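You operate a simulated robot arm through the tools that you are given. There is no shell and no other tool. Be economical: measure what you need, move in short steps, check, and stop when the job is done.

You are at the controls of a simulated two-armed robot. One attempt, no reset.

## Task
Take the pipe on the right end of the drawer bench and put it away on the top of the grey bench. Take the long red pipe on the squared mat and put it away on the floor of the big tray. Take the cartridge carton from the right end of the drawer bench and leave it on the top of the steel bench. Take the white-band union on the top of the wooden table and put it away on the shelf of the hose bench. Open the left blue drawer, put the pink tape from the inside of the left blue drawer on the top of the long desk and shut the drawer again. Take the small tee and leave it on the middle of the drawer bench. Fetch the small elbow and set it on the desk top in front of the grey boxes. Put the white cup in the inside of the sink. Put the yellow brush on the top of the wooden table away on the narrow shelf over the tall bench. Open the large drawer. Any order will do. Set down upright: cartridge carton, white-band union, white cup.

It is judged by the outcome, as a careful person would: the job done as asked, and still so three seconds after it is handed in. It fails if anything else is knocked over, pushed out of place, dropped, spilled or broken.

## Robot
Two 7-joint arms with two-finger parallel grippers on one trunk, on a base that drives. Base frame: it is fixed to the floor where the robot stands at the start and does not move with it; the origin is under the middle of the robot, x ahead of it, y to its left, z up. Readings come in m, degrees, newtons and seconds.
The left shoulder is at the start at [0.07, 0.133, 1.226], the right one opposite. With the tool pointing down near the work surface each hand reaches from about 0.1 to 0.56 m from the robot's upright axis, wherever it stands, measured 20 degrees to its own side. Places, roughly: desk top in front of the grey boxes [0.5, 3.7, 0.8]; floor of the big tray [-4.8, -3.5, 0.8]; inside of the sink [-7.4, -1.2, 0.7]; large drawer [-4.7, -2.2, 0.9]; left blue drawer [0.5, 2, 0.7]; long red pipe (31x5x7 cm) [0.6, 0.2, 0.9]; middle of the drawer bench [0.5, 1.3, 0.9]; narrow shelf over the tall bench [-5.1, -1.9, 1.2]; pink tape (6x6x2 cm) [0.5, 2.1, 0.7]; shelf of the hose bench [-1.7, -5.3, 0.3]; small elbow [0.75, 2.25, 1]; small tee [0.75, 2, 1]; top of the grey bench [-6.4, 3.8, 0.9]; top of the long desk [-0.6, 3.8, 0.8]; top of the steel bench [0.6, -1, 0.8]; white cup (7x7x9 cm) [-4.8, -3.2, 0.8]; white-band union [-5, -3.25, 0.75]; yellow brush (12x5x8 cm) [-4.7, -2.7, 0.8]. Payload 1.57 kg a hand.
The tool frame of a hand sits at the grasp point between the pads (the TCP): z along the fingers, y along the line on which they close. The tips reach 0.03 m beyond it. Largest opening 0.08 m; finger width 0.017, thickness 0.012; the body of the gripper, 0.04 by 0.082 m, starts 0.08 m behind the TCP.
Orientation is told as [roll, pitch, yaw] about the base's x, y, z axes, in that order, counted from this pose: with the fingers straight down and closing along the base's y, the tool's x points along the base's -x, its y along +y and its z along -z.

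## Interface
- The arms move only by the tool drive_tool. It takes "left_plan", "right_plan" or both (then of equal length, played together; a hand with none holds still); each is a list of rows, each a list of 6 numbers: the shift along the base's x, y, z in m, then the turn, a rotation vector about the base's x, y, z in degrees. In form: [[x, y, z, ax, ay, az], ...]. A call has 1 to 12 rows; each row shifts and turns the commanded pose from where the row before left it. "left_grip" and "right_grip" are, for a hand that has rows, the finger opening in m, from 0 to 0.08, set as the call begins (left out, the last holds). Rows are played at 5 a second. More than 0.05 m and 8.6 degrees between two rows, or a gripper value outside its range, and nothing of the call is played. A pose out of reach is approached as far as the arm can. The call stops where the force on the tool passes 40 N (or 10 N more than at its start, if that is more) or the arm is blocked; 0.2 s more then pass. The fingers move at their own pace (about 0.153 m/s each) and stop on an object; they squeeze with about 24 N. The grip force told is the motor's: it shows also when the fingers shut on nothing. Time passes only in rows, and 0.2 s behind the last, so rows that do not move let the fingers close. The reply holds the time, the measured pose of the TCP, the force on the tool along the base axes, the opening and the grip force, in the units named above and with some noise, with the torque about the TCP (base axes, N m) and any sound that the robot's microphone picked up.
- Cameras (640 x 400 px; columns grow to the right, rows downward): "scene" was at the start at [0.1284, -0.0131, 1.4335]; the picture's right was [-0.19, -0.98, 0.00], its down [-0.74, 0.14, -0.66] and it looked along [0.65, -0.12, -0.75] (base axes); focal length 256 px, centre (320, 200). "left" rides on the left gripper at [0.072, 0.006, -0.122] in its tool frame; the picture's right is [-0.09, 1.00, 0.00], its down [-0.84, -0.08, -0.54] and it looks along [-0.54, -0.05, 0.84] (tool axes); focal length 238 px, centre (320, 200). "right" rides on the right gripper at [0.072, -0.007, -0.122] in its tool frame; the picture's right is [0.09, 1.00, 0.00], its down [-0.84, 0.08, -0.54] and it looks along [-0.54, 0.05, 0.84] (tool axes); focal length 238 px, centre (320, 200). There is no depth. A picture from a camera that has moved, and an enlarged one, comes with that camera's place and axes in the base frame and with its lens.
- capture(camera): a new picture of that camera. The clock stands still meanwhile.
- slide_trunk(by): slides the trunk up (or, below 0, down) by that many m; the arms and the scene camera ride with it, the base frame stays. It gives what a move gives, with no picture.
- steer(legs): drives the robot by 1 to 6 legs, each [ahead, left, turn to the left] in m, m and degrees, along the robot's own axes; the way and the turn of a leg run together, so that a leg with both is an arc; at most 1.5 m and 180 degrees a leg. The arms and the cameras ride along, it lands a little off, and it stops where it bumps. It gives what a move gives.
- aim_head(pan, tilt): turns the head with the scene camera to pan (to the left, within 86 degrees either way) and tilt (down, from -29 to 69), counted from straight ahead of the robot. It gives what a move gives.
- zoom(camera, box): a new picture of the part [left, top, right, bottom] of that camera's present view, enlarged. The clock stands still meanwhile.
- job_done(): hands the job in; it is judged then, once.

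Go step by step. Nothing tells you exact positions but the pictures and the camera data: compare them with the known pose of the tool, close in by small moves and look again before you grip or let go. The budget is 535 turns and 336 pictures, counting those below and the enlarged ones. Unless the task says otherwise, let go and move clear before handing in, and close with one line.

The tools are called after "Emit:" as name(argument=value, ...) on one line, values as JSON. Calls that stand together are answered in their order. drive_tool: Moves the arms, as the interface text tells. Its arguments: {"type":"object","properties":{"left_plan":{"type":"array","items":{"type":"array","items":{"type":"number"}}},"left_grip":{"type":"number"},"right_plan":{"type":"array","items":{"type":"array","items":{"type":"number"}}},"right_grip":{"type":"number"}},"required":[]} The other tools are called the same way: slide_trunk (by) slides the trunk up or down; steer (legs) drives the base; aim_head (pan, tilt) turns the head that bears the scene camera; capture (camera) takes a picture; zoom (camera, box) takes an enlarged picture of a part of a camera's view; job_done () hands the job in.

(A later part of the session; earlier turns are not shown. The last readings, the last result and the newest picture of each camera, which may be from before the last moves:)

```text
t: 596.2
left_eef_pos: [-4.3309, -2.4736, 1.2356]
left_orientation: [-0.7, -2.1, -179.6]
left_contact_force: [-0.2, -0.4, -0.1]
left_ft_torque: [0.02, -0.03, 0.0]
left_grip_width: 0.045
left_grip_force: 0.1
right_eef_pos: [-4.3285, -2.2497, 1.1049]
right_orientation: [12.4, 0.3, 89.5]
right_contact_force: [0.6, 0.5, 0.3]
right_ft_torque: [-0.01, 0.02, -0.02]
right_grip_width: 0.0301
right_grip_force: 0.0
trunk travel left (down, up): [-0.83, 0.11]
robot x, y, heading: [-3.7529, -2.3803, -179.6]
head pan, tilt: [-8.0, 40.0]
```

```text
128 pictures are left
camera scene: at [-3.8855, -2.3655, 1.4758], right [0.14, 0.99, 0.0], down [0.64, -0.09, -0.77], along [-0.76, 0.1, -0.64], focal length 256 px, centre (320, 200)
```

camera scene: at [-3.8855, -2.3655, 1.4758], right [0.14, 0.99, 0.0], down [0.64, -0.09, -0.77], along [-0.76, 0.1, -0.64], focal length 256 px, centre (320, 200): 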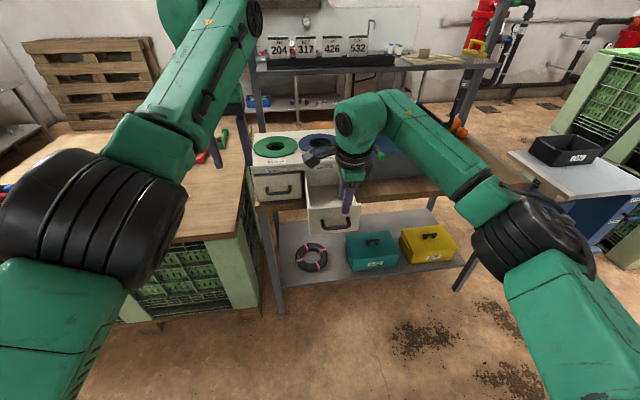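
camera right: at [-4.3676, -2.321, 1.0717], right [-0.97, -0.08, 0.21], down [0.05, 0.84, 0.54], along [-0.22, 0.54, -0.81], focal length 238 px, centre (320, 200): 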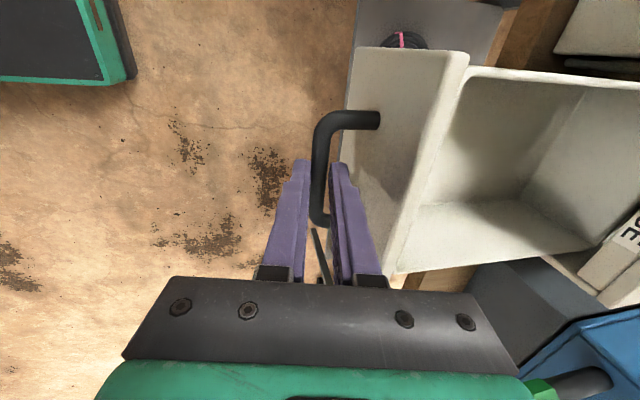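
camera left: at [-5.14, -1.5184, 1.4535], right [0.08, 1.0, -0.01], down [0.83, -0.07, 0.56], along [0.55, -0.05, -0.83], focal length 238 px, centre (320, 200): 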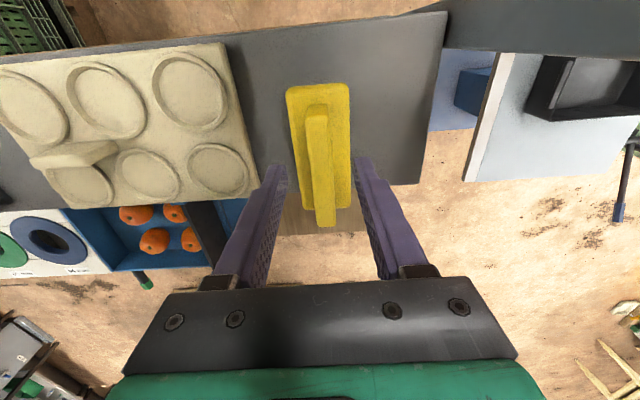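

Emit:
drive_tool(right_plan=[[0, 0, 0.01, 0, -6, 5], [0, 0, 0.01, 0, -6, 5], [0, 0, 0.01, 0, 0, 8.2], [0, 0, 0, 0, 0, 8.2], [0, 0, 0, 0, 0, 8.2], [0, 0, 0, 0, 0, 8.2], [0, 0, 0, 0, 0, 8.2], [0, 0, 0, 0, 0, 8.2], [0, 0, 0, 0, 0, 8.2], [0, 0, 0, 0, 0, 8.2], [0, 0, 0, 0, 0, 8.2], [0, 0, 0, 0, 0, 7]], right_grip=0.08)

Emit:
steer(legs=[[0, 0.85, 0]])

Emit:
aim_head(pan=-5, tilt=45)

Emit:
capture(camera="scene")

Emit:
capture(camera="right")

```text
t: 598.8
left_eef_pos: [-4.3315, -2.4754, 1.2354]
left_orientation: [-0.7, -2.1, -179.7]
left_contact_force: [0.0, -0.5, 0.2]
left_ft_torque: [-0.01, -0.02, 0.01]
left_grip_width: 0.0446
left_grip_force: 0.0
right_eef_pos: [-4.3262, -2.2507, 1.1354]
right_orientation: [0.5, 1.3, -179.7]
right_contact_force: [-0.9, -0.1, -0.7]
right_ft_torque: [0.01, 0.04, 0.05]
right_grip_width: 0.08
right_grip_force: 0.1
trunk travel left (down, up): [-0.83, 0.11]
robot x, y, heading: [-3.7515, -2.3777, -179.9]
head pan, tilt: [-8.0, 40.0]
```

```text
t: 603.3
left_eef_pos: [-4.3447, -3.3039, 1.2356]
left_orientation: [-0.7, -2.0, 178.5]
left_contact_force: [-0.2, -0.2, 0.3]
left_ft_torque: [-0.02, 0.03, -0.01]
left_grip_width: 0.0451
left_grip_force: 0.2
right_eef_pos: [-4.3328, -3.0801, 1.1345]
right_orientation: [0.4, 1.3, 178.2]
right_contact_force: [-0.5, -0.3, 0.2]
right_ft_torque: [0.01, -0.02, -0.01]
right_grip_width: 0.0799
right_grip_force: 0.0
trunk travel left (down, up): [-0.83, 0.11]
robot x, y, heading: [-3.7638, -3.2259, 178.6]
head pan, tilt: [-8.0, 40.0]
```

```text
t: 604.0
left_eef_pos: [-4.3435, -3.3036, 1.2355]
left_orientation: [-0.7, -2.2, 178.5]
left_contact_force: [0.2, 0.0, 0.9]
left_ft_torque: [-0.01, -0.03, -0.01]
left_grip_width: 0.045
left_grip_force: 0.1
right_eef_pos: [-4.3316, -3.0812, 1.1344]
right_orientation: [0.5, 1.3, 178.3]
right_contact_force: [0.5, 0.4, 0.5]
right_ft_torque: [0.03, -0.01, 0.0]
right_grip_width: 0.0798
right_grip_force: 0.0
trunk travel left (down, up): [-0.83, 0.11]
robot x, y, heading: [-3.7656, -3.2269, 177.9]
head pan, tilt: [-5.0, 45.0]
```

```text
127 pictures are left
camera scene: at [-3.8933, -3.2144, 1.4685], right [0.12, 0.99, 0.0], down [0.7, -0.08, -0.71], along [-0.7, 0.08, -0.71], focal length 256 px, centre (320, 200)
```

scene: 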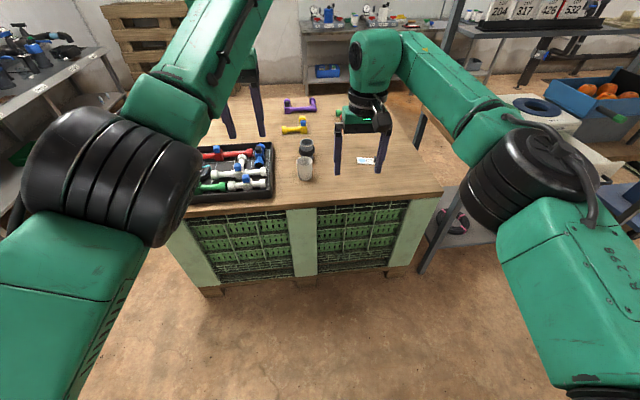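

```text
126 pictures are left
camera right: at [-4.2631, -3.0744, 1.2602], right [0.06, -1.0, 0.01], down [-0.85, -0.05, 0.52], along [-0.52, -0.04, -0.85], focal length 238 px, centre (320, 200)
```

right: 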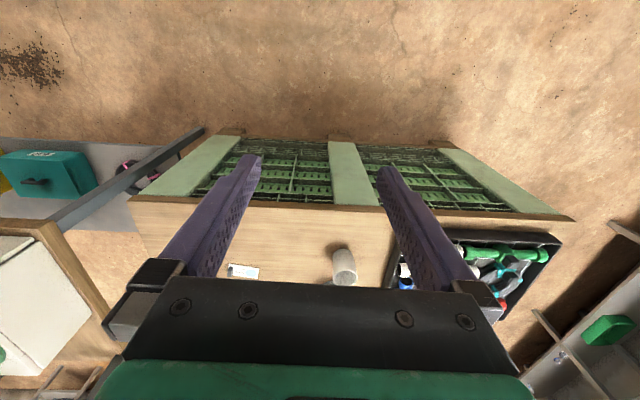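

Emit:
zoom(camera="scene", box=[260, 110, 360, 200])

```text
4.44 times, centred on (310, 155) of scene
camera zoom: at [-3.8933, -3.2144, 1.4685], right [0.12, 0.99, 0.0], down [0.7, -0.08, -0.71], along [-0.7, 0.08, -0.71], focal length 1136 px, centre (364, 400)
```

zoom: 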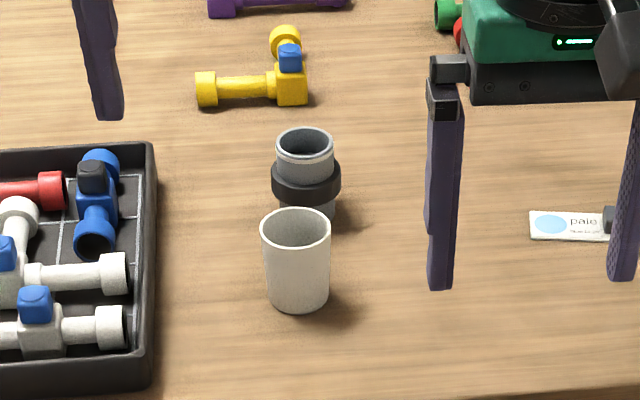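

Emit:
steer(legs=[[0, 0.08, 1.8], [0.5, 0, 0]])

Emit:
drive_tool(right_plan=[[0, 0, -0.02, 0, 0, 0], [0, 0, -0.02, 0, 0, 0], [0, 0, 0, 0, 0, 0]])

Emit:
capture(camera="right")

```text
t: 607.7
left_eef_pos: [-4.8574, -3.4144, 1.2366]
left_orientation: [-0.8, -2.1, -179.1]
left_contact_force: [0.4, -1.1, -1.0]
left_ft_torque: [-0.02, 0.04, -0.01]
left_grip_width: 0.0449
left_grip_force: 0.1
right_eef_pos: [-4.8543, -3.1899, 1.1354]
right_orientation: [0.6, 1.3, -179.4]
right_contact_force: [0.1, 0.0, 0.2]
right_ft_torque: [-0.01, 0.03, 0.01]
right_grip_width: 0.0801
right_grip_force: 0.0
trunk travel left (down, up): [-0.83, 0.11]
robot x, y, heading: [-4.2811, -3.3096, -179.3]
head pan, tilt: [-5.0, 45.0]
```

```text
t: 608.5
left_eef_pos: [-4.8591, -3.4124, 1.234]
left_orientation: [-0.9, -2.2, -179.1]
left_contact_force: [0.9, 0.7, -0.3]
left_ft_torque: [0.02, 0.01, -0.01]
left_grip_width: 0.0447
left_grip_force: 0.1
right_eef_pos: [-4.8583, -3.1909, 1.0948]
right_orientation: [0.6, 1.3, -179.3]
right_contact_force: [0.0, 0.5, -0.5]
right_ft_torque: [-0.01, -0.01, -0.02]
right_grip_width: 0.08
right_grip_force: 0.1
trunk travel left (down, up): [-0.83, 0.11]
robot x, y, heading: [-4.2812, -3.3123, -179.4]
head pan, tilt: [-5.0, 45.0]
```

```text
124 pictures are left
camera right: at [-4.7891, -3.1814, 1.2196], right [0.1, -0.99, 0.01], down [-0.85, -0.08, 0.52], along [-0.52, -0.06, -0.85], focal length 238 px, centre (320, 200)
```

right: 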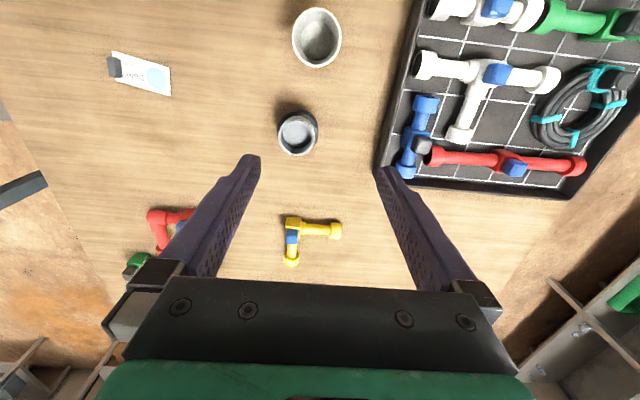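

Emit:
drive_tool(right_plan=[[-0.02, 0.015, -0.03, 0, -1.3, 0], [-0.02, 0.014, -0.03, 0, 0, 0], [0, 0, -0.04, 0, 0, 0], [0, 0, -0.04, 0, 0, 0], [0, 0, 0, 0, 0, 0]])

Emit:
capture(camera="right")

```text
t: 609.7
left_eef_pos: [-4.8585, -3.4138, 1.2358]
left_orientation: [-0.5, -2.0, -179.1]
left_contact_force: [-0.2, 0.0, 1.0]
left_ft_torque: [-0.01, 0.0, 0.02]
left_grip_width: 0.0451
left_grip_force: 0.0
right_eef_pos: [-4.8677, -3.1768, 0.955]
right_orientation: [0.5, 2.4, -179.4]
right_contact_force: [0.2, 0.2, -0.4]
right_ft_torque: [0.02, 0.01, 0.01]
right_grip_width: 0.0799
right_grip_force: 0.0
right hand out of reach, approached as far as the arm can: row 1, 2, 4
trunk travel left (down, up): [-0.83, 0.11]
robot x, y, heading: [-4.2806, -3.3088, -179.2]
head pan, tilt: [-5.0, 45.0]
```

```text
123 pictures are left
camera right: at [-4.8001, -3.1675, 1.0816], right [0.1, -0.99, 0.01], down [-0.86, -0.08, 0.51], along [-0.5, -0.06, -0.86], focal length 238 px, centre (320, 200)
```

right: 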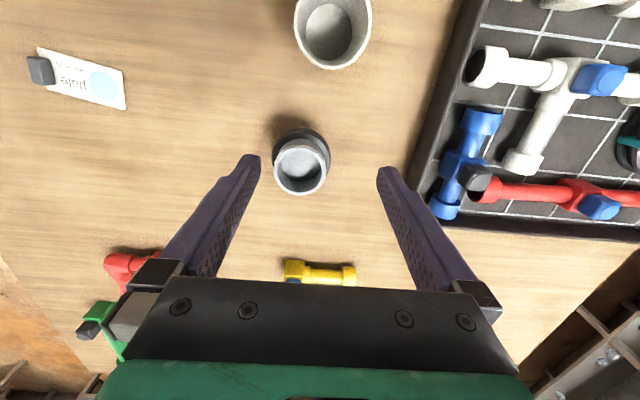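

Emit:
steer(legs=[[0.03, -0.015, -0.6]])

Emit:
drive_tool(right_plan=[[0, 0, 0, 0, 2.4, 0], [0, 0, 0, 0, 0, 0]])

Emit:
slide_trunk(by=-0.05)

Emit:
capture(camera="right")

```text
t: 610.5
left_eef_pos: [-4.8838, -3.3978, 1.2387]
left_orientation: [-0.9, -2.4, -179.7]
left_contact_force: [1.1, -0.5, 1.0]
left_ft_torque: [0.03, 0.06, 0.03]
left_grip_width: 0.0449
left_grip_force: 0.0
right_eef_pos: [-4.8898, -3.1575, 0.959]
right_orientation: [0.3, 2.2, -179.9]
right_contact_force: [-0.4, -0.3, -0.3]
right_ft_torque: [0.03, 0.05, 0.01]
right_grip_width: 0.0799
right_grip_force: 0.1
trunk travel left (down, up): [-0.83, 0.11]
robot x, y, heading: [-4.3087, -3.2992, -179.7]
head pan, tilt: [-5.0, 45.0]
```

```text
t: 611.1
left_eef_pos: [-4.8869, -3.3935, 1.2374]
left_orientation: [-0.8, -2.2, -179.7]
left_contact_force: [-0.7, 0.4, -0.1]
left_ft_torque: [0.0, -0.02, 0.02]
left_grip_width: 0.0448
left_grip_force: 0.0
right_eef_pos: [-4.8934, -3.1545, 0.9564]
right_orientation: [0.4, 0.1, -179.9]
right_contact_force: [-0.6, 0.1, 0.6]
right_ft_torque: [-0.01, -0.01, 0.02]
right_grip_width: 0.0798
right_grip_force: 0.1
trunk travel left (down, up): [-0.83, 0.11]
robot x, y, heading: [-4.3132, -3.299, -179.9]
head pan, tilt: [-5.0, 45.0]
```

```text
t: 612.0
left_eef_pos: [-4.8903, -3.3927, 1.186]
left_orientation: [-0.8, -2.1, -179.7]
left_contact_force: [-0.1, 0.0, -0.3]
left_ft_torque: [0.01, -0.02, 0.06]
left_grip_width: 0.0449
left_grip_force: 0.1
right_eef_pos: [-4.896, -3.1539, 0.9052]
right_orientation: [0.5, 0.2, -179.9]
right_contact_force: [-0.5, -0.1, 0.4]
right_ft_torque: [0.0, 0.01, 0.0]
right_grip_width: 0.0798
right_grip_force: 0.0
trunk travel left (down, up): [-0.78, 0.16]
robot x, y, heading: [-4.3101, -3.2982, -179.8]
head pan, tilt: [-5.0, 45.0]
```

```text
122 pictures are left
camera right: at [-4.8231, -3.146, 1.0288], right [0.09, -1.0, 0.01], down [-0.84, -0.07, 0.54], along [-0.54, -0.06, -0.84], focal length 238 px, centre (320, 200)
```

right: 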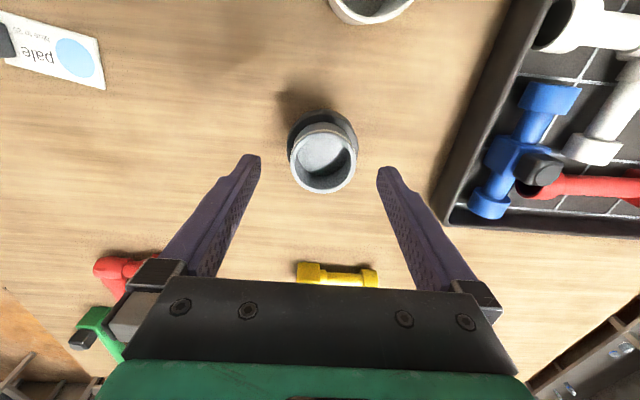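

Emit:
drive_tool(right_plan=[[0, -0.003, -0.02, 0, 0, 0], [0, 0, -0.02, 0, 0, 0], [0, 0, -0.02, 0, 0, 0], [0, 0, -0.02, 0, 0, 0], [0, 0, 0, 0, 0, 0]])

Emit:
capture(camera="right")

```text
t: 613.2
left_eef_pos: [-4.8902, -3.3932, 1.1841]
left_orientation: [-0.6, -2.2, -179.7]
left_contact_force: [-0.5, -0.1, -0.7]
left_ft_torque: [0.0, 0.0, 0.01]
left_grip_width: 0.0453
left_grip_force: 0.1
right_eef_pos: [-4.8841, -3.1578, 0.8274]
right_orientation: [0.5, 0.1, -179.9]
right_contact_force: [-0.4, -0.2, 0.1]
right_ft_torque: [0.04, -0.02, 0.0]
right_grip_width: 0.08
right_grip_force: 0.0
right hand out of reach, approached as far as the arm can: row 3, 4
trunk travel left (down, up): [-0.78, 0.16]
robot x, y, heading: [-4.3122, -3.2987, -179.9]
head pan, tilt: [-5.0, 45.0]
```

```text
121 pictures are left
camera right: at [-4.8128, -3.1498, 0.9503], right [0.09, -1.0, 0.01], down [-0.84, -0.07, 0.54], along [-0.54, -0.06, -0.84], focal length 238 px, centre (320, 200)
```

right: 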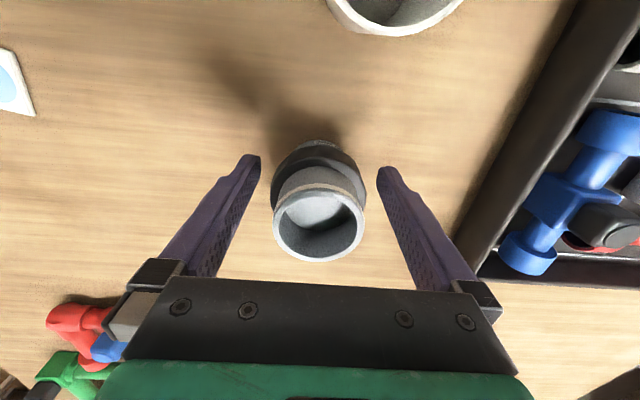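

Emit:
steer(legs=[[0.014, 0, 0]])

Emit:
capture(camera="right")

```text
t: 614.0
left_eef_pos: [-4.8986, -3.3932, 1.1877]
left_orientation: [-0.8, -2.3, -179.7]
left_contact_force: [0.0, -0.8, 0.1]
left_ft_torque: [-0.02, -0.01, 0.01]
left_grip_width: 0.045
left_grip_force: 0.0
right_eef_pos: [-4.8968, -3.159, 0.829]
right_orientation: [0.5, -0.1, -179.9]
right_contact_force: [0.4, 0.1, 0.6]
right_ft_torque: [-0.02, 0.02, -0.02]
right_grip_width: 0.08
right_grip_force: 0.0
trunk travel left (down, up): [-0.78, 0.16]
robot x, y, heading: [-4.3236, -3.2969, -180.0]
head pan, tilt: [-5.0, 45.0]
```

```text
120 pictures are left
camera right: at [-4.824, -3.1497, 0.9522], right [0.09, -1.0, 0.01], down [-0.84, -0.07, 0.54], along [-0.54, -0.06, -0.84], focal length 238 px, centre (320, 200)
```

right: 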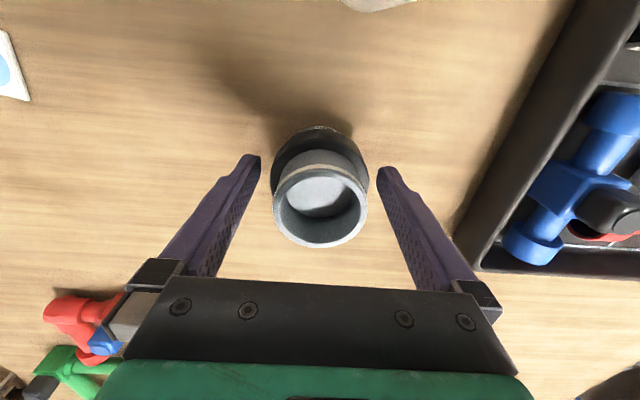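

Emit:
drive_tool(right_plan=[[0, 0, -0.003, 0, 0, 0], [0, 0, 0, 0, 0, 0], [0, 0, 0, 0, 0, 0], [0, 0, 0, 0, 0, 0]], right_grip=0.0)

Emit:
capture(camera="right")

```text
t: 615.0
left_eef_pos: [-4.8998, -3.3932, 1.1865]
left_orientation: [-0.8, -2.4, -179.7]
left_contact_force: [0.1, -0.1, 0.3]
left_ft_torque: [-0.02, 0.0, -0.03]
left_grip_width: 0.045
left_grip_force: 0.1
right_eef_pos: [-4.8973, -3.1588, 0.8268]
right_orientation: [0.5, -0.4, -180.0]
right_contact_force: [-8.5, 4.2, 28.2]
right_ft_torque: [0.9, 0.5, 0.21]
right_grip_width: 0.0578
right_grip_force: 24.6
trunk travel left (down, up): [-0.78, 0.16]
robot x, y, heading: [-4.3274, -3.2969, -179.8]
head pan, tilt: [-5.0, 45.0]
```

```text
119 pictures are left
camera right: at [-4.8244, -3.1508, 0.9501], right [0.09, -1.0, 0.01], down [-0.83, -0.07, 0.55], along [-0.55, -0.06, -0.84], focal length 238 px, centre (320, 200)
```

right: 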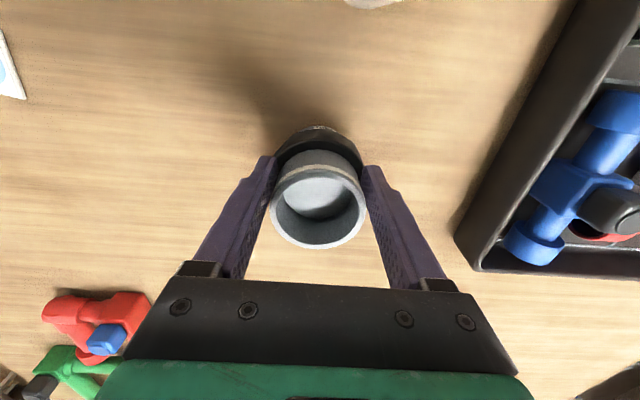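

Emit:
drive_tool(right_plan=[[0, 0, 0.004, 0, 0, 0], [0, 0, 0.004, 0, 0, 0], [0, 0, 0.005, 0, 0, 0], [0, 0, 0, 0, 0, 0]])

Emit:
capture(camera="right")

```text
t: 616.0
left_eef_pos: [-4.905, -3.3935, 1.1852]
left_orientation: [-0.7, -2.1, -179.7]
left_contact_force: [-0.4, 0.1, 0.0]
left_ft_torque: [0.01, -0.03, -0.03]
left_grip_width: 0.0452
left_grip_force: 0.0
right_eef_pos: [-4.8972, -3.1591, 0.8353]
right_orientation: [0.5, 0.2, -180.0]
right_contact_force: [0.1, 0.5, -3.0]
right_ft_torque: [-0.03, -0.06, 0.0]
right_grip_width: 0.0577
right_grip_force: 23.9
trunk travel left (down, up): [-0.78, 0.16]
robot x, y, heading: [-4.3223, -3.2961, -179.9]
head pan, tilt: [-5.0, 45.0]
```

```text
118 pictures are left
camera right: at [-4.826, -3.1501, 0.9584], right [0.09, -1.0, 0.01], down [-0.84, -0.07, 0.54], along [-0.54, -0.06, -0.84], focal length 238 px, centre (320, 200)
```

right: 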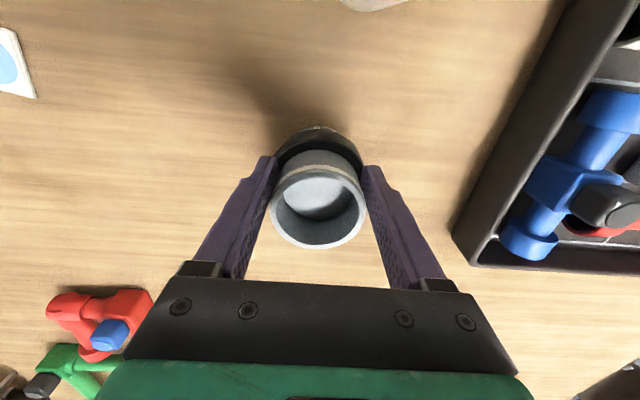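

Emit:
slide_trunk(by=0.15)

Emit:
steer(legs=[[-0.15, 0, 0]])

Emit:
drive_tool(right_plan=[[0, 0.02, 0.03, 0, 0, 0], [0.02, 0.03, 0.03, 0, 0, 0], [0.02, 0.03, 0.03, 0, 0, 0], [0.02, 0.03, 0.02, 0, 0, 0], [0.02, 0.03, 0, 0, 0, 0], [0.02, 0, 0, 0, 0, 0], [0, 0, 0, 0, 0, 0]])

Emit:
capture(camera="left")

Emit:
capture(camera="scene")

```text
t: 617.7
left_eef_pos: [-4.9044, -3.3937, 1.3352]
left_orientation: [-0.6, -2.1, -179.8]
left_contact_force: [-0.6, -0.6, -0.4]
left_ft_torque: [0.0, -0.02, 0.01]
left_grip_width: 0.045
left_grip_force: 0.0
right_eef_pos: [-4.8993, -3.159, 0.9849]
right_orientation: [0.3, 0.1, -179.9]
right_contact_force: [0.4, -0.1, -3.7]
right_ft_torque: [-0.03, -0.03, -0.02]
right_grip_width: 0.0576
right_grip_force: 24.0
trunk travel left (down, up): [-0.93, 0.01]
robot x, y, heading: [-4.3273, -3.2972, -180.1]
head pan, tilt: [-5.0, 45.0]
```

```text
t: 619.1
left_eef_pos: [-4.7618, -3.3928, 1.3325]
left_orientation: [-0.7, -1.9, -179.7]
left_contact_force: [-0.4, 0.0, 0.3]
left_ft_torque: [0.0, -0.04, 0.01]
left_grip_width: 0.0448
left_grip_force: 0.1
right_eef_pos: [-4.7527, -3.1582, 0.9823]
right_orientation: [0.5, 0.1, -180.0]
right_contact_force: [0.1, 0.3, -3.2]
right_ft_torque: [-0.03, -0.07, 0.01]
right_grip_width: 0.0573
right_grip_force: 24.0
trunk travel left (down, up): [-0.93, 0.01]
robot x, y, heading: [-4.1774, -3.2979, -179.8]
head pan, tilt: [-5.0, 45.0]
```

```text
t: 620.7
left_eef_pos: [-4.7577, -3.3939, 1.3338]
left_orientation: [-0.8, -2.0, -179.7]
left_contact_force: [-0.5, 0.2, 0.2]
left_ft_torque: [0.0, 0.01, 0.04]
left_grip_width: 0.0451
left_grip_force: 0.0
right_eef_pos: [-4.6517, -3.0159, 1.0951]
right_orientation: [0.5, 0.0, -180.0]
right_contact_force: [-1.1, 0.2, -3.9]
right_ft_torque: [0.0, -0.02, -0.01]
right_grip_width: 0.0575
right_grip_force: 24.0
trunk travel left (down, up): [-0.93, 0.01]
robot x, y, heading: [-4.1789, -3.2998, -179.7]
head pan, tilt: [-5.0, 45.0]
```

```text
117 pictures are left
camera left: at [-4.6813, -3.4007, 1.4552], right [-0.09, -1.0, -0.01], down [-0.82, 0.07, 0.57], along [-0.57, 0.06, -0.82], focal length 238 px, centre (320, 200)
```

left: 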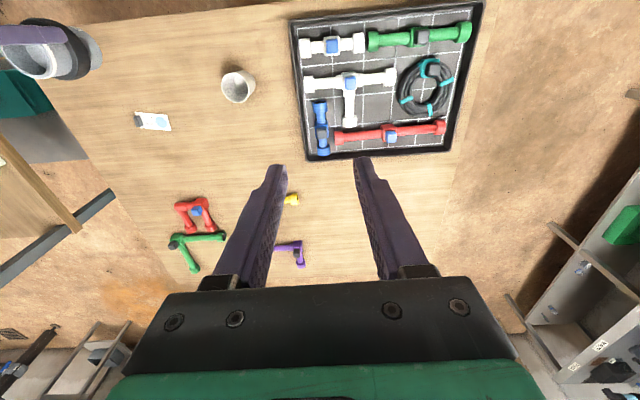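

```text
116 pictures are left
camera scene: at [-4.3094, -3.2897, 1.5684], right [0.08, 1.0, 0.0], down [0.7, -0.06, -0.71], along [-0.7, 0.06, -0.71], focal length 256 px, centre (320, 200)
```

scene: 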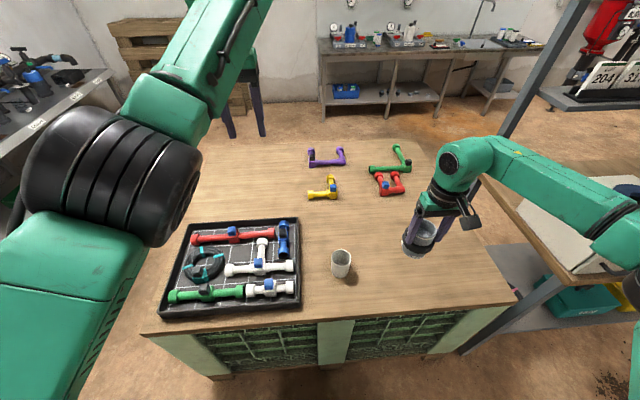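

Emit:
steer(legs=[[0, -0.18, 0]])

Emit:
slide_trunk(by=-0.1)

Emit:
drive_tool(left_plan=[[0, 0.01, -0.03, 0, 2, 0], [0, 0.01, -0.03, 0, 0, 0], [0, 0.01, -0.03, 0, 0, 0], [0, 0, -0.03, 0, 0, 0], [0, 0, -0.02, 0, 0, 0], [0, 0, 0, 0, 0, 0]], left_grip=0.08)

Emit:
capture(camera="left")

```text
t: 622.2
left_eef_pos: [-4.7588, -3.2187, 1.3352]
left_orientation: [-0.8, -1.9, -179.4]
left_contact_force: [-0.1, 0.7, 0.4]
left_ft_torque: [0.06, -0.03, 0.03]
left_grip_width: 0.0448
left_grip_force: 0.0
right_eef_pos: [-4.654, -2.8403, 1.0958]
right_orientation: [0.3, 0.0, -179.8]
right_contact_force: [-0.4, -0.4, -4.4]
right_ft_torque: [0.0, -0.06, 0.02]
right_grip_width: 0.0574
right_grip_force: 23.9
trunk travel left (down, up): [-0.93, 0.01]
robot x, y, heading: [-4.1772, -3.1215, -179.7]
head pan, tilt: [-5.0, 45.0]
```

```text
t: 623.5
left_eef_pos: [-4.7583, -3.2152, 1.2347]
left_orientation: [-0.8, -2.0, -179.5]
left_contact_force: [-0.2, 0.3, 0.2]
left_ft_torque: [-0.01, -0.02, -0.03]
left_grip_width: 0.0451
left_grip_force: 0.1
right_eef_pos: [-4.6534, -2.8372, 0.9955]
right_orientation: [0.5, 0.0, -179.8]
right_contact_force: [0.5, 1.0, -3.9]
right_ft_torque: [0.02, -0.05, 0.02]
right_grip_width: 0.0575
right_grip_force: 24.3
trunk travel left (down, up): [-0.83, 0.11]
robot x, y, heading: [-4.1789, -3.1218, -179.8]
head pan, tilt: [-5.0, 45.0]
```

```text
t: 624.9
left_eef_pos: [-4.7568, -3.1858, 1.0938]
left_orientation: [-0.7, -4.0, -179.5]
left_contact_force: [0.9, 0.1, 0.1]
left_ft_torque: [-0.01, 0.0, -0.01]
left_grip_width: 0.0801
left_grip_force: 0.0
right_eef_pos: [-4.6538, -2.8372, 0.9956]
right_orientation: [0.5, 0.0, -179.8]
right_contact_force: [0.4, 0.0, -3.5]
right_ft_torque: [-0.02, -0.06, 0.04]
right_grip_width: 0.0574
right_grip_force: 23.9
trunk travel left (down, up): [-0.83, 0.11]
robot x, y, heading: [-4.1827, -3.116, -179.8]
head pan, tilt: [-5.0, 45.0]
```

```text
115 pictures are left
camera left: at [-4.676, -3.1928, 1.2109], right [-0.08, -1.0, -0.01], down [-0.8, 0.06, 0.6], along [-0.6, 0.06, -0.8], focal length 238 px, centre (320, 200)
```

left: 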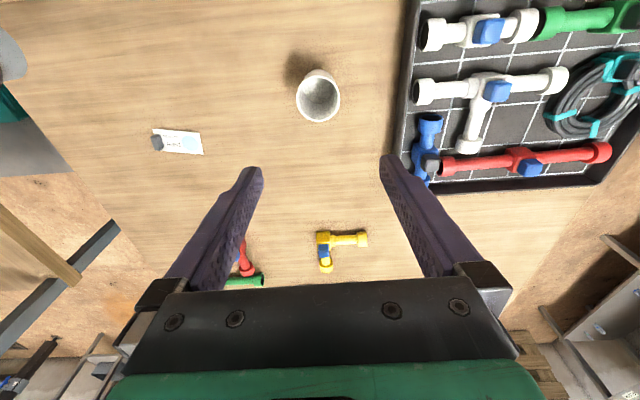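

Emit:
drive_tool(left_plan=[[-0.012, 0.008, -0.03, 0, -4, 0], [0, 0, -0.04, 0, 0, 0], [0, 0, -0.04, 0, 0, 0], [0, 0, -0.04, 0, 0, 0], [0, 0, 0, 0, 0, 0]])

Emit:
capture(camera="left")

```text
t: 626.1
left_eef_pos: [-4.768, -3.1775, 0.9431]
left_orientation: [-0.8, -0.1, -179.4]
left_contact_force: [0.1, -0.2, 0.6]
left_ft_torque: [0.0, 0.0, -0.01]
left_grip_width: 0.08
left_grip_force: 0.0
right_eef_pos: [-4.6543, -2.8367, 0.9943]
right_orientation: [0.5, -0.1, -179.9]
right_contact_force: [-0.8, -0.1, -3.1]
right_ft_torque: [-0.05, -0.08, -0.01]
right_grip_width: 0.0572
right_grip_force: 24.4
trunk travel left (down, up): [-0.83, 0.11]
robot x, y, heading: [-4.1766, -3.1178, -179.4]
head pan, tilt: [-5.0, 45.0]
```

```text
114 pictures are left
camera left: at [-4.6956, -3.1847, 1.0666], right [-0.08, -1.0, -0.01], down [-0.84, 0.06, 0.54], along [-0.54, 0.06, -0.84], focal length 238 px, centre (320, 200)
```

left: 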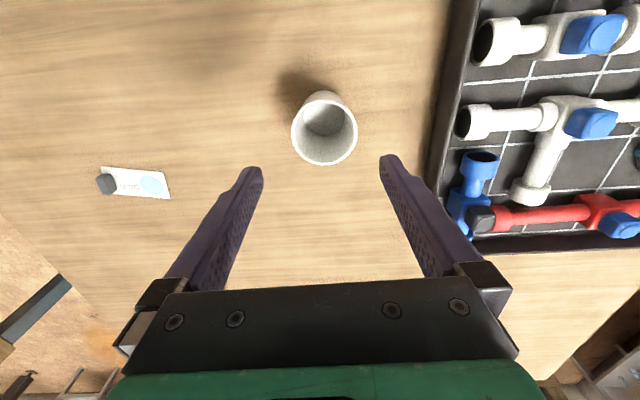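

Emit:
drive_tool(left_plan=[[0.004, -0.003, -0.03, 0, 0, 0], [0, 0, -0.04, 0, 0, 0], [0, 0, -0.03, 0, 0, 0], [0, 0, -0.03, 0, 0, 0], [0, 0, 0, 0, 0, 0]])

Emit:
capture(camera="left")

```text
t: 627.3
left_eef_pos: [-4.7426, -3.1842, 0.8496]
left_orientation: [-0.8, -0.1, -179.5]
left_contact_force: [0.6, 0.1, -0.2]
left_ft_torque: [0.0, -0.02, -0.01]
left_grip_width: 0.0798
left_grip_force: 0.1
left hand out of reach, approached as far as the arm can: row 2, 3, 4
right_eef_pos: [-4.6542, -2.837, 0.9949]
right_orientation: [0.6, 0.1, -179.9]
right_contact_force: [-0.2, -0.1, -3.8]
right_ft_torque: [0.05, -0.07, -0.01]
right_grip_width: 0.0575
right_grip_force: 24.2
trunk travel left (down, up): [-0.83, 0.11]
robot x, y, heading: [-4.1804, -3.118, -179.5]
head pan, tilt: [-5.0, 45.0]
```

```text
113 pictures are left
camera left: at [-4.6707, -3.1905, 0.9726], right [-0.08, -1.0, -0.01], down [-0.84, 0.06, 0.54], along [-0.54, 0.06, -0.84], focal length 238 px, centre (320, 200)
```

left: 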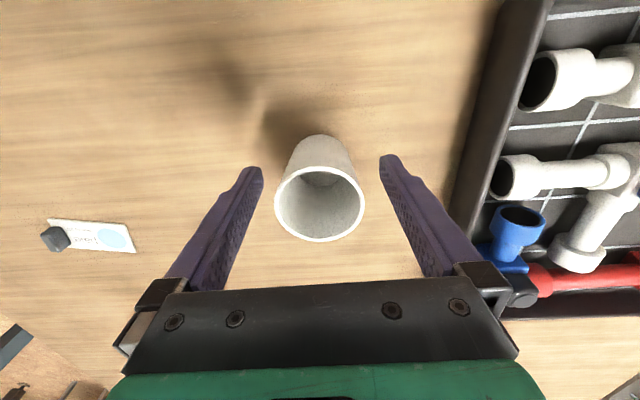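

Emit:
steer(legs=[[0.022, -0.004, 0]])

Emit:
slide_trunk(by=-0.04)

Emit:
capture(camera="left")

```text
t: 628.1
left_eef_pos: [-4.7616, -3.1804, 0.852]
left_orientation: [-0.8, -0.3, -179.4]
left_contact_force: [0.4, -0.1, 0.4]
left_ft_torque: [-0.01, 0.04, -0.01]
left_grip_width: 0.0801
left_grip_force: 0.0
right_eef_pos: [-4.6725, -2.8333, 0.997]
right_orientation: [0.5, -0.3, -179.8]
right_contact_force: [0.8, 0.4, -2.7]
right_ft_torque: [0.01, -0.04, 0.01]
right_grip_width: 0.0573
right_grip_force: 24.0
trunk travel left (down, up): [-0.83, 0.11]
robot x, y, heading: [-4.1995, -3.1102, -179.6]
head pan, tilt: [-5.0, 45.0]
```

```text
t: 629.0
left_eef_pos: [-4.7666, -3.1796, 0.8105]
left_orientation: [-0.7, 0.0, -179.5]
left_contact_force: [0.3, 0.0, -0.2]
left_ft_torque: [-0.02, 0.0, 0.01]
left_grip_width: 0.0798
left_grip_force: 0.0
right_eef_pos: [-4.6773, -2.8332, 0.9549]
right_orientation: [0.5, 0.1, -179.7]
right_contact_force: [0.2, 0.4, -3.2]
right_ft_torque: [0.01, -0.08, 0.0]
right_grip_width: 0.0572
right_grip_force: 23.5
trunk travel left (down, up): [-0.79, 0.15]
robot x, y, heading: [-4.2007, -3.1146, -179.9]
head pan, tilt: [-5.0, 45.0]
```

```text
112 pictures are left
camera left: at [-4.6938, -3.1865, 0.9325], right [-0.08, -1.0, -0.01], down [-0.84, 0.06, 0.54], along [-0.54, 0.06, -0.84], focal length 238 px, centre (320, 200)
```

left: 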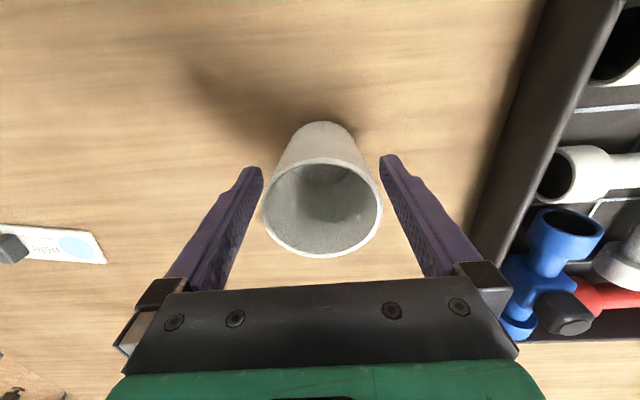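

Cup is well centred between the fingers. Close and lift a little.

Emit:
drive_tool(left_plan=[[0, 0, 0, 0, 0, 0], [0, 0, 0, 0, 0, 0], [0, 0, 0, 0, 0, 0]], left_grip=0.0)

Emit:
slide_trunk(by=0.03)

Emit:
capture(camera="left")

```text
t: 629.8
left_eef_pos: [-4.7647, -3.1789, 0.8088]
left_orientation: [-0.7, 0.0, -179.5]
left_contact_force: [-0.9, 0.1, 0.7]
left_ft_torque: [0.0, 0.01, 0.03]
left_grip_width: 0.0645
left_grip_force: 24.1
right_eef_pos: [-4.6769, -2.8322, 0.9543]
right_orientation: [0.5, 0.1, -179.8]
right_contact_force: [0.6, 0.4, -3.6]
right_ft_torque: [0.0, -0.05, -0.04]
right_grip_width: 0.0571
right_grip_force: 24.6
trunk travel left (down, up): [-0.79, 0.15]
robot x, y, heading: [-4.2045, -3.1144, -179.7]
head pan, tilt: [-5.0, 45.0]
```

```text
t: 630.5
left_eef_pos: [-4.7655, -3.1779, 0.8405]
left_orientation: [-0.7, 0.0, -179.5]
left_contact_force: [0.2, -0.4, 1.1]
left_ft_torque: [-0.01, -0.03, -0.01]
left_grip_width: 0.0645
left_grip_force: 23.6
right_eef_pos: [-4.6772, -2.8333, 0.9849]
right_orientation: [0.5, 0.1, -179.8]
right_contact_force: [0.7, 0.9, -3.1]
right_ft_torque: [0.01, -0.06, 0.03]
right_grip_width: 0.0573
right_grip_force: 24.1
trunk travel left (down, up): [-0.82, 0.12]
robot x, y, heading: [-4.2026, -3.1115, -179.6]
head pan, tilt: [-5.0, 45.0]
```

```text
111 pictures are left
camera left: at [-4.6935, -3.1865, 0.9628], right [-0.08, -1.0, -0.01], down [-0.84, 0.06, 0.54], along [-0.54, 0.06, -0.84], focal length 238 px, centre (320, 200)
```

left: 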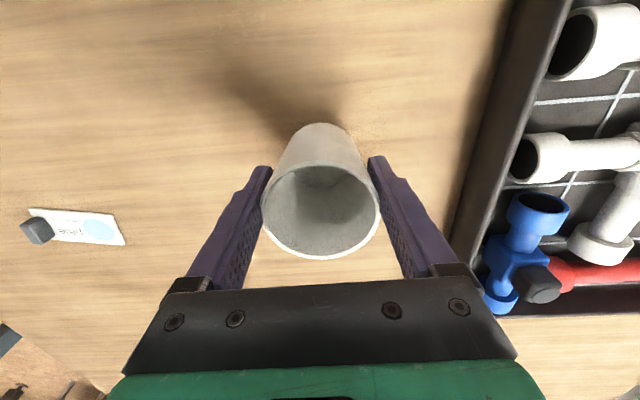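

Emit:
slide_trunk(by=0.11)

Emit:
steer(legs=[[-0.5, 0, 0], [0, 0.55, 0], [0, 0, 90]])

Emit:
aim_head(pan=40, tilt=25)

Emit:
capture(camera="scene")

```text
t: 631.9
left_eef_pos: [-4.766, -3.1795, 0.9497]
left_orientation: [-0.7, 0.0, -179.6]
left_contact_force: [-0.6, -0.2, -0.3]
left_ft_torque: [0.0, 0.02, 0.0]
left_grip_width: 0.0643
left_grip_force: 24.3
right_eef_pos: [-4.6761, -2.8339, 1.0952]
right_orientation: [0.5, 0.1, -179.8]
right_contact_force: [0.3, -0.3, -3.0]
right_ft_torque: [0.02, -0.06, 0.01]
right_grip_width: 0.0569
right_grip_force: 24.0
trunk travel left (down, up): [-0.93, 0.01]
robot x, y, heading: [-4.2031, -3.115, -179.7]
head pan, tilt: [-5.0, 45.0]
```

```text
t: 641.6
left_eef_pos: [-3.5814, -4.2173, 0.951]
left_orientation: [-0.7, 0.0, -85.6]
left_contact_force: [-0.4, -0.2, 0.6]
left_ft_torque: [0.0, 0.0, 0.0]
left_grip_width: 0.0635
left_grip_force: 24.2
right_eef_pos: [-3.932, -4.1524, 1.0955]
right_orientation: [0.4, 0.1, -85.7]
right_contact_force: [-0.8, -0.3, -3.8]
right_ft_torque: [0.08, -0.01, -0.01]
right_grip_width: 0.0567
right_grip_force: 23.7
trunk travel left (down, up): [-0.93, 0.01]
robot x, y, heading: [-3.6879, -3.6631, -85.7]
head pan, tilt: [-5.0, 45.0]
```

```text
t: 642.7
left_eef_pos: [-3.5816, -4.2177, 0.9507]
left_orientation: [-0.8, -0.1, -85.6]
left_contact_force: [0.3, 0.6, -0.6]
left_ft_torque: [0.02, 0.0, 0.03]
left_grip_width: 0.0635
left_grip_force: 24.2
right_eef_pos: [-3.9331, -4.1535, 1.0942]
right_orientation: [0.5, 0.1, -85.8]
right_contact_force: [-0.4, -0.2, -3.6]
right_ft_torque: [0.1, -0.02, 0.01]
right_grip_width: 0.0563
right_grip_force: 23.6
trunk travel left (down, up): [-0.93, 0.01]
robot x, y, heading: [-3.6834, -3.6562, -85.8]
head pan, tilt: [40.0, 25.0]
```

```text
110 pictures are left
camera scene: at [-3.6164, -3.7746, 1.599], right [-0.72, -0.7, 0.0], down [-0.29, 0.3, -0.91], along [0.63, -0.65, -0.42], focal length 256 px, centre (320, 200)
```

scene: 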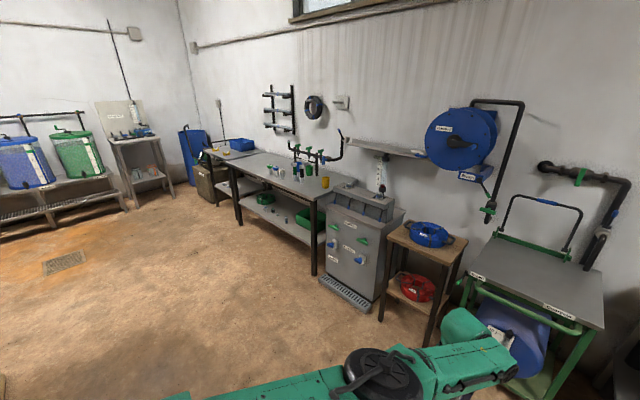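

Emit:
steer(legs=[[0, 0, -4.2], [0, 1.0, 0], [0, 0.85, 0]])

Emit:
aim_head(pan=0, tilt=35)

Emit:
capture(camera="scene")

```text
t: 652.6
left_eef_pos: [-1.7611, -4.2461, 0.95]
left_orientation: [-0.7, 0.0, -91.2]
left_contact_force: [-0.2, -0.6, 0.5]
left_ft_torque: [0.03, -0.01, 0.0]
left_grip_width: 0.063
left_grip_force: 23.8
right_eef_pos: [-2.1062, -4.1472, 1.0937]
right_orientation: [0.7, 0.1, -91.5]
right_contact_force: [0.0, 0.4, -3.9]
right_ft_torque: [0.12, -0.03, 0.03]
right_grip_width: 0.0565
right_grip_force: 24.2
trunk travel left (down, up): [-0.93, 0.01]
robot x, y, heading: [-1.8069, -3.6777, -91.2]
head pan, tilt: [40.0, 25.0]
```

```text
t: 653.6
left_eef_pos: [-1.7614, -4.2455, 0.9506]
left_orientation: [-0.7, 0.0, -91.2]
left_contact_force: [-0.4, -0.3, 0.2]
left_ft_torque: [0.0, -0.02, 0.02]
left_grip_width: 0.0629
left_grip_force: 24.0
right_eef_pos: [-2.1054, -4.1478, 1.0945]
right_orientation: [0.5, 0.2, -91.5]
right_contact_force: [0.2, 0.6, -3.1]
right_ft_torque: [0.07, 0.0, -0.04]
right_grip_width: 0.0562
right_grip_force: 24.3
trunk travel left (down, up): [-0.93, 0.01]
robot x, y, heading: [-1.8113, -3.6816, -91.6]
head pan, tilt: [0.0, 35.0]
```

```text
109 pictures are left
camera scene: at [-1.8115, -3.8182, 1.5832], right [-1.0, 0.02, 0.0], down [0.01, 0.57, -0.82], along [-0.02, -0.82, -0.57], focal length 256 px, centre (320, 200)
```

scene: 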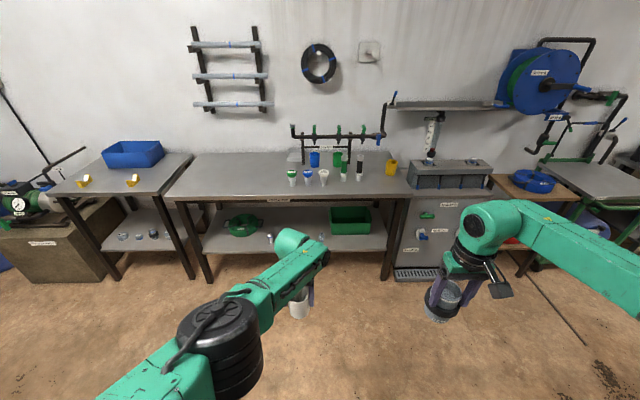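

Emit:
zoom(camera="scene", box=[170, 170, 420, 290])

```text
2.56 times, centred on (295, 230) of scene
camera zoom: at [-1.8115, -3.8182, 1.5832], right [-1.0, 0.02, 0.0], down [0.01, 0.57, -0.82], along [-0.02, -0.82, -0.57], focal length 654 px, centre (384, 123)
```

zoom: 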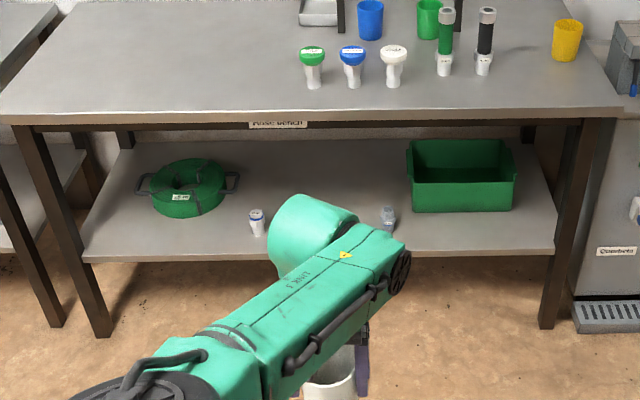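

Emit:
drive_tool(left_plan=[[0.03, 0.03, 0.01, 0, 0, 0], [0.03, 0.035, 0.01, 0, 0, 0], [0.03, 0.035, 0.01, 0, 0, 0], [0.03, 0.035, 0.01, 0, 0, 0], [0.03, 0.035, 0.01, 0, 0, 0], [0.03, 0.035, 0, 0, 0, 0], [0.03, 0.035, 0, 0, 0, 0], [0, 0.03, 0, 0, 0, 0], [0, 0, 0, 0, 0, 0]])

Emit:
capture(camera="scene")

```text
t: 655.6
left_eef_pos: [-1.7615, -4.2458, 0.9499]
left_orientation: [-0.7, -0.1, -91.3]
left_contact_force: [0.5, -0.5, -1.2]
left_ft_torque: [0.02, 0.04, -0.01]
left_grip_width: 0.0629
left_grip_force: 24.1
left hand out of reach, approached as far as the arm can: row 1, 2, 3, 4, 5, 6, 7, 8
right_eef_pos: [-2.1046, -4.1475, 1.0944]
right_orientation: [0.4, 0.1, -91.4]
right_contact_force: [1.0, -0.5, -3.6]
right_ft_torque: [0.07, 0.0, -0.01]
right_grip_width: 0.0561
right_grip_force: 24.1
trunk travel left (down, up): [-0.93, 0.01]
robot x, y, heading: [-1.8143, -3.6849, -91.1]
head pan, tilt: [0.0, 35.0]
```

```text
107 pictures are left
camera scene: at [-1.8115, -3.8183, 1.5832], right [-1.0, 0.02, 0.0], down [0.01, 0.57, -0.82], along [-0.02, -0.82, -0.57], focal length 256 px, centre (320, 200)
```

scene: 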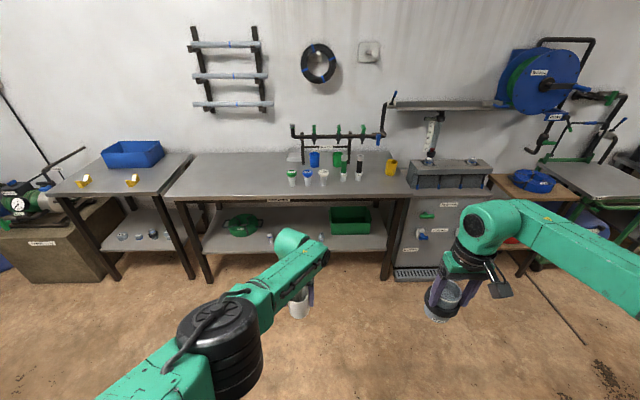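

Emit:
drive_tool(left_plan=[[0.02, 0, 0, 0, 0, 0], [0.02, 0, 0, 0, 0, 0], [0, 0, 0.02, 0, 0, 0], [0, 0, 0.02, 0, 0, 0], [0, 0, 0, 0, 0, 0]])

Emit:
drive_tool(left_plan=[[0, 0, 0, 0, 0, 7], [0.02, 0, 0, 0, 0, 7], [0.02, 0.01, 0.01, 0, 0, 7], [0.02, 0.02, 0.02, 0, 0, 0], [0, 0, 0, 0, 0, 0]])

```text
t: 656.8
left_eef_pos: [-1.7336, -4.249, 0.957]
left_orientation: [-0.9, -0.6, -91.4]
left_contact_force: [-0.9, 0.9, -0.3]
left_ft_torque: [-0.02, -0.02, -0.02]
left_grip_width: 0.0629
left_grip_force: 23.9
left hand out of reach, approached as far as the arm can: row 2, 3, 4
right_eef_pos: [-2.1034, -4.148, 1.093]
right_orientation: [0.5, 0.2, -91.5]
right_contact_force: [-0.2, -0.3, -3.7]
right_ft_torque: [0.05, -0.01, 0.02]
right_grip_width: 0.0564
right_grip_force: 24.3
trunk travel left (down, up): [-0.93, 0.01]
robot x, y, heading: [-1.81, -3.6792, -91.2]
head pan, tilt: [0.0, 35.0]
```

```text
t: 658.0
left_eef_pos: [-1.7244, -4.2492, 0.9578]
left_orientation: [-0.7, 0.0, -80.6]
left_contact_force: [-0.3, 0.1, -0.4]
left_ft_torque: [-0.01, 0.0, -0.02]
left_grip_width: 0.0623
left_grip_force: 23.7
left hand out of reach, approached as far as the arm can: row 2, 3, 4
right_eef_pos: [-2.1043, -4.1469, 1.0948]
right_orientation: [0.6, 0.1, -91.6]
right_contact_force: [-0.1, 0.3, -3.1]
right_ft_torque: [0.08, 0.01, 0.04]
right_grip_width: 0.0564
right_grip_force: 24.0
trunk travel left (down, up): [-0.93, 0.01]
robot x, y, heading: [-1.8085, -3.6802, -91.3]
head pan, tilt: [0.0, 35.0]
```

Emit:
steer(legs=[[0, 0, 51]])

Emit:
slide_trunk(by=-0.62)

Emit:
aim_head(pan=-25, tilt=25)

Emit:
capture(camera="scene")

```text
t: 660.8
left_eef_pos: [-1.3083, -3.9647, 0.9581]
left_orientation: [-0.7, 0.0, -28.6]
left_contact_force: [-0.3, -0.7, -0.8]
left_ft_torque: [0.0, 0.05, -0.01]
left_grip_width: 0.0625
left_grip_force: 23.9
right_eef_pos: [-1.6214, -4.2002, 1.0947]
right_orientation: [0.5, 0.1, -39.4]
right_contact_force: [-0.2, -0.1, -3.0]
right_ft_torque: [0.04, 0.02, -0.02]
right_grip_width: 0.0559
right_grip_force: 23.9
trunk travel left (down, up): [-0.93, 0.01]
robot x, y, heading: [-1.8065, -3.679, -39.2]
head pan, tilt: [0.0, 35.0]
```

```text
refused: -0.62 is not a number from -0.4 to 0.4
```

```text
t: 661.7
left_eef_pos: [-1.3076, -3.9639, 0.9561]
left_orientation: [-0.7, 0.0, -28.5]
left_contact_force: [-0.8, 0.4, -0.7]
left_ft_torque: [0.0, 0.03, 0.04]
left_grip_width: 0.0624
left_grip_force: 24.2
right_eef_pos: [-1.6216, -4.2018, 1.095]
right_orientation: [0.5, 0.2, -39.5]
right_contact_force: [0.7, -0.1, -2.7]
right_ft_torque: [0.08, 0.05, -0.02]
right_grip_width: 0.0561
right_grip_force: 24.2
trunk travel left (down, up): [-0.93, 0.01]
robot x, y, heading: [-1.8088, -3.6843, -39.1]
head pan, tilt: [-25.0, 25.0]
```

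```text
106 pictures are left
camera scene: at [-1.728, -3.7947, 1.5989], right [-0.9, -0.43, 0.0], down [-0.18, 0.38, -0.91], along [0.39, -0.82, -0.42], focal length 256 px, centre (320, 200)
```

scene: 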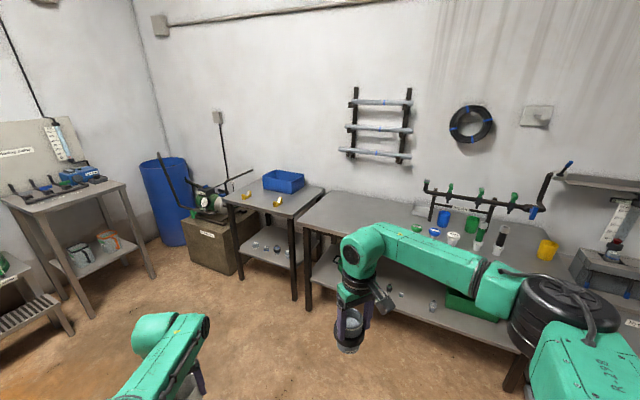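

Emit:
slide_trunk(by=-0.35)

Emit:
slide_trunk(by=-0.27)

Emit:
capture(camera="scene")

```text
t: 665.1
left_eef_pos: [-1.3072, -3.965, 0.6067]
left_orientation: [-0.7, 0.0, -28.5]
left_contact_force: [0.0, -0.1, 0.7]
left_ft_torque: [-0.03, 0.03, 0.04]
left_grip_width: 0.0627
left_grip_force: 24.1
right_eef_pos: [-1.622, -4.1992, 0.7449]
right_orientation: [0.6, 0.1, -39.4]
right_contact_force: [0.7, 0.1, -3.7]
right_ft_torque: [0.02, 0.06, 0.02]
right_grip_width: 0.056
right_grip_force: 23.9
trunk travel left (down, up): [-0.58, 0.36]
robot x, y, heading: [-1.8109, -3.683, -39.2]
head pan, tilt: [-25.0, 25.0]
```

```text
t: 667.8
left_eef_pos: [-1.3085, -3.9633, 0.3368]
left_orientation: [-0.7, 0.0, -28.6]
left_contact_force: [-0.5, 0.3, 0.1]
left_ft_torque: [0.0, -0.01, 0.01]
left_grip_width: 0.0626
left_grip_force: 23.8
right_eef_pos: [-1.6222, -4.1994, 0.4748]
right_orientation: [0.5, 0.1, -39.3]
right_contact_force: [-0.2, 0.3, -2.8]
right_ft_torque: [0.03, 0.06, -0.02]
right_grip_width: 0.0557
right_grip_force: 23.5
trunk travel left (down, up): [-0.31, 0.63]
robot x, y, heading: [-1.8084, -3.6835, -39.2]
head pan, tilt: [-25.0, 25.0]
```

```text
105 pictures are left
camera scene: at [-1.7286, -3.7944, 0.979], right [-0.9, -0.43, 0.0], down [-0.18, 0.38, -0.91], along [0.39, -0.82, -0.42], focal length 256 px, centre (320, 200)
```

scene: 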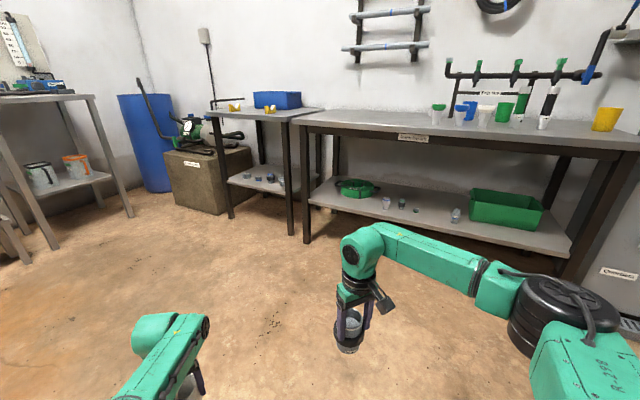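

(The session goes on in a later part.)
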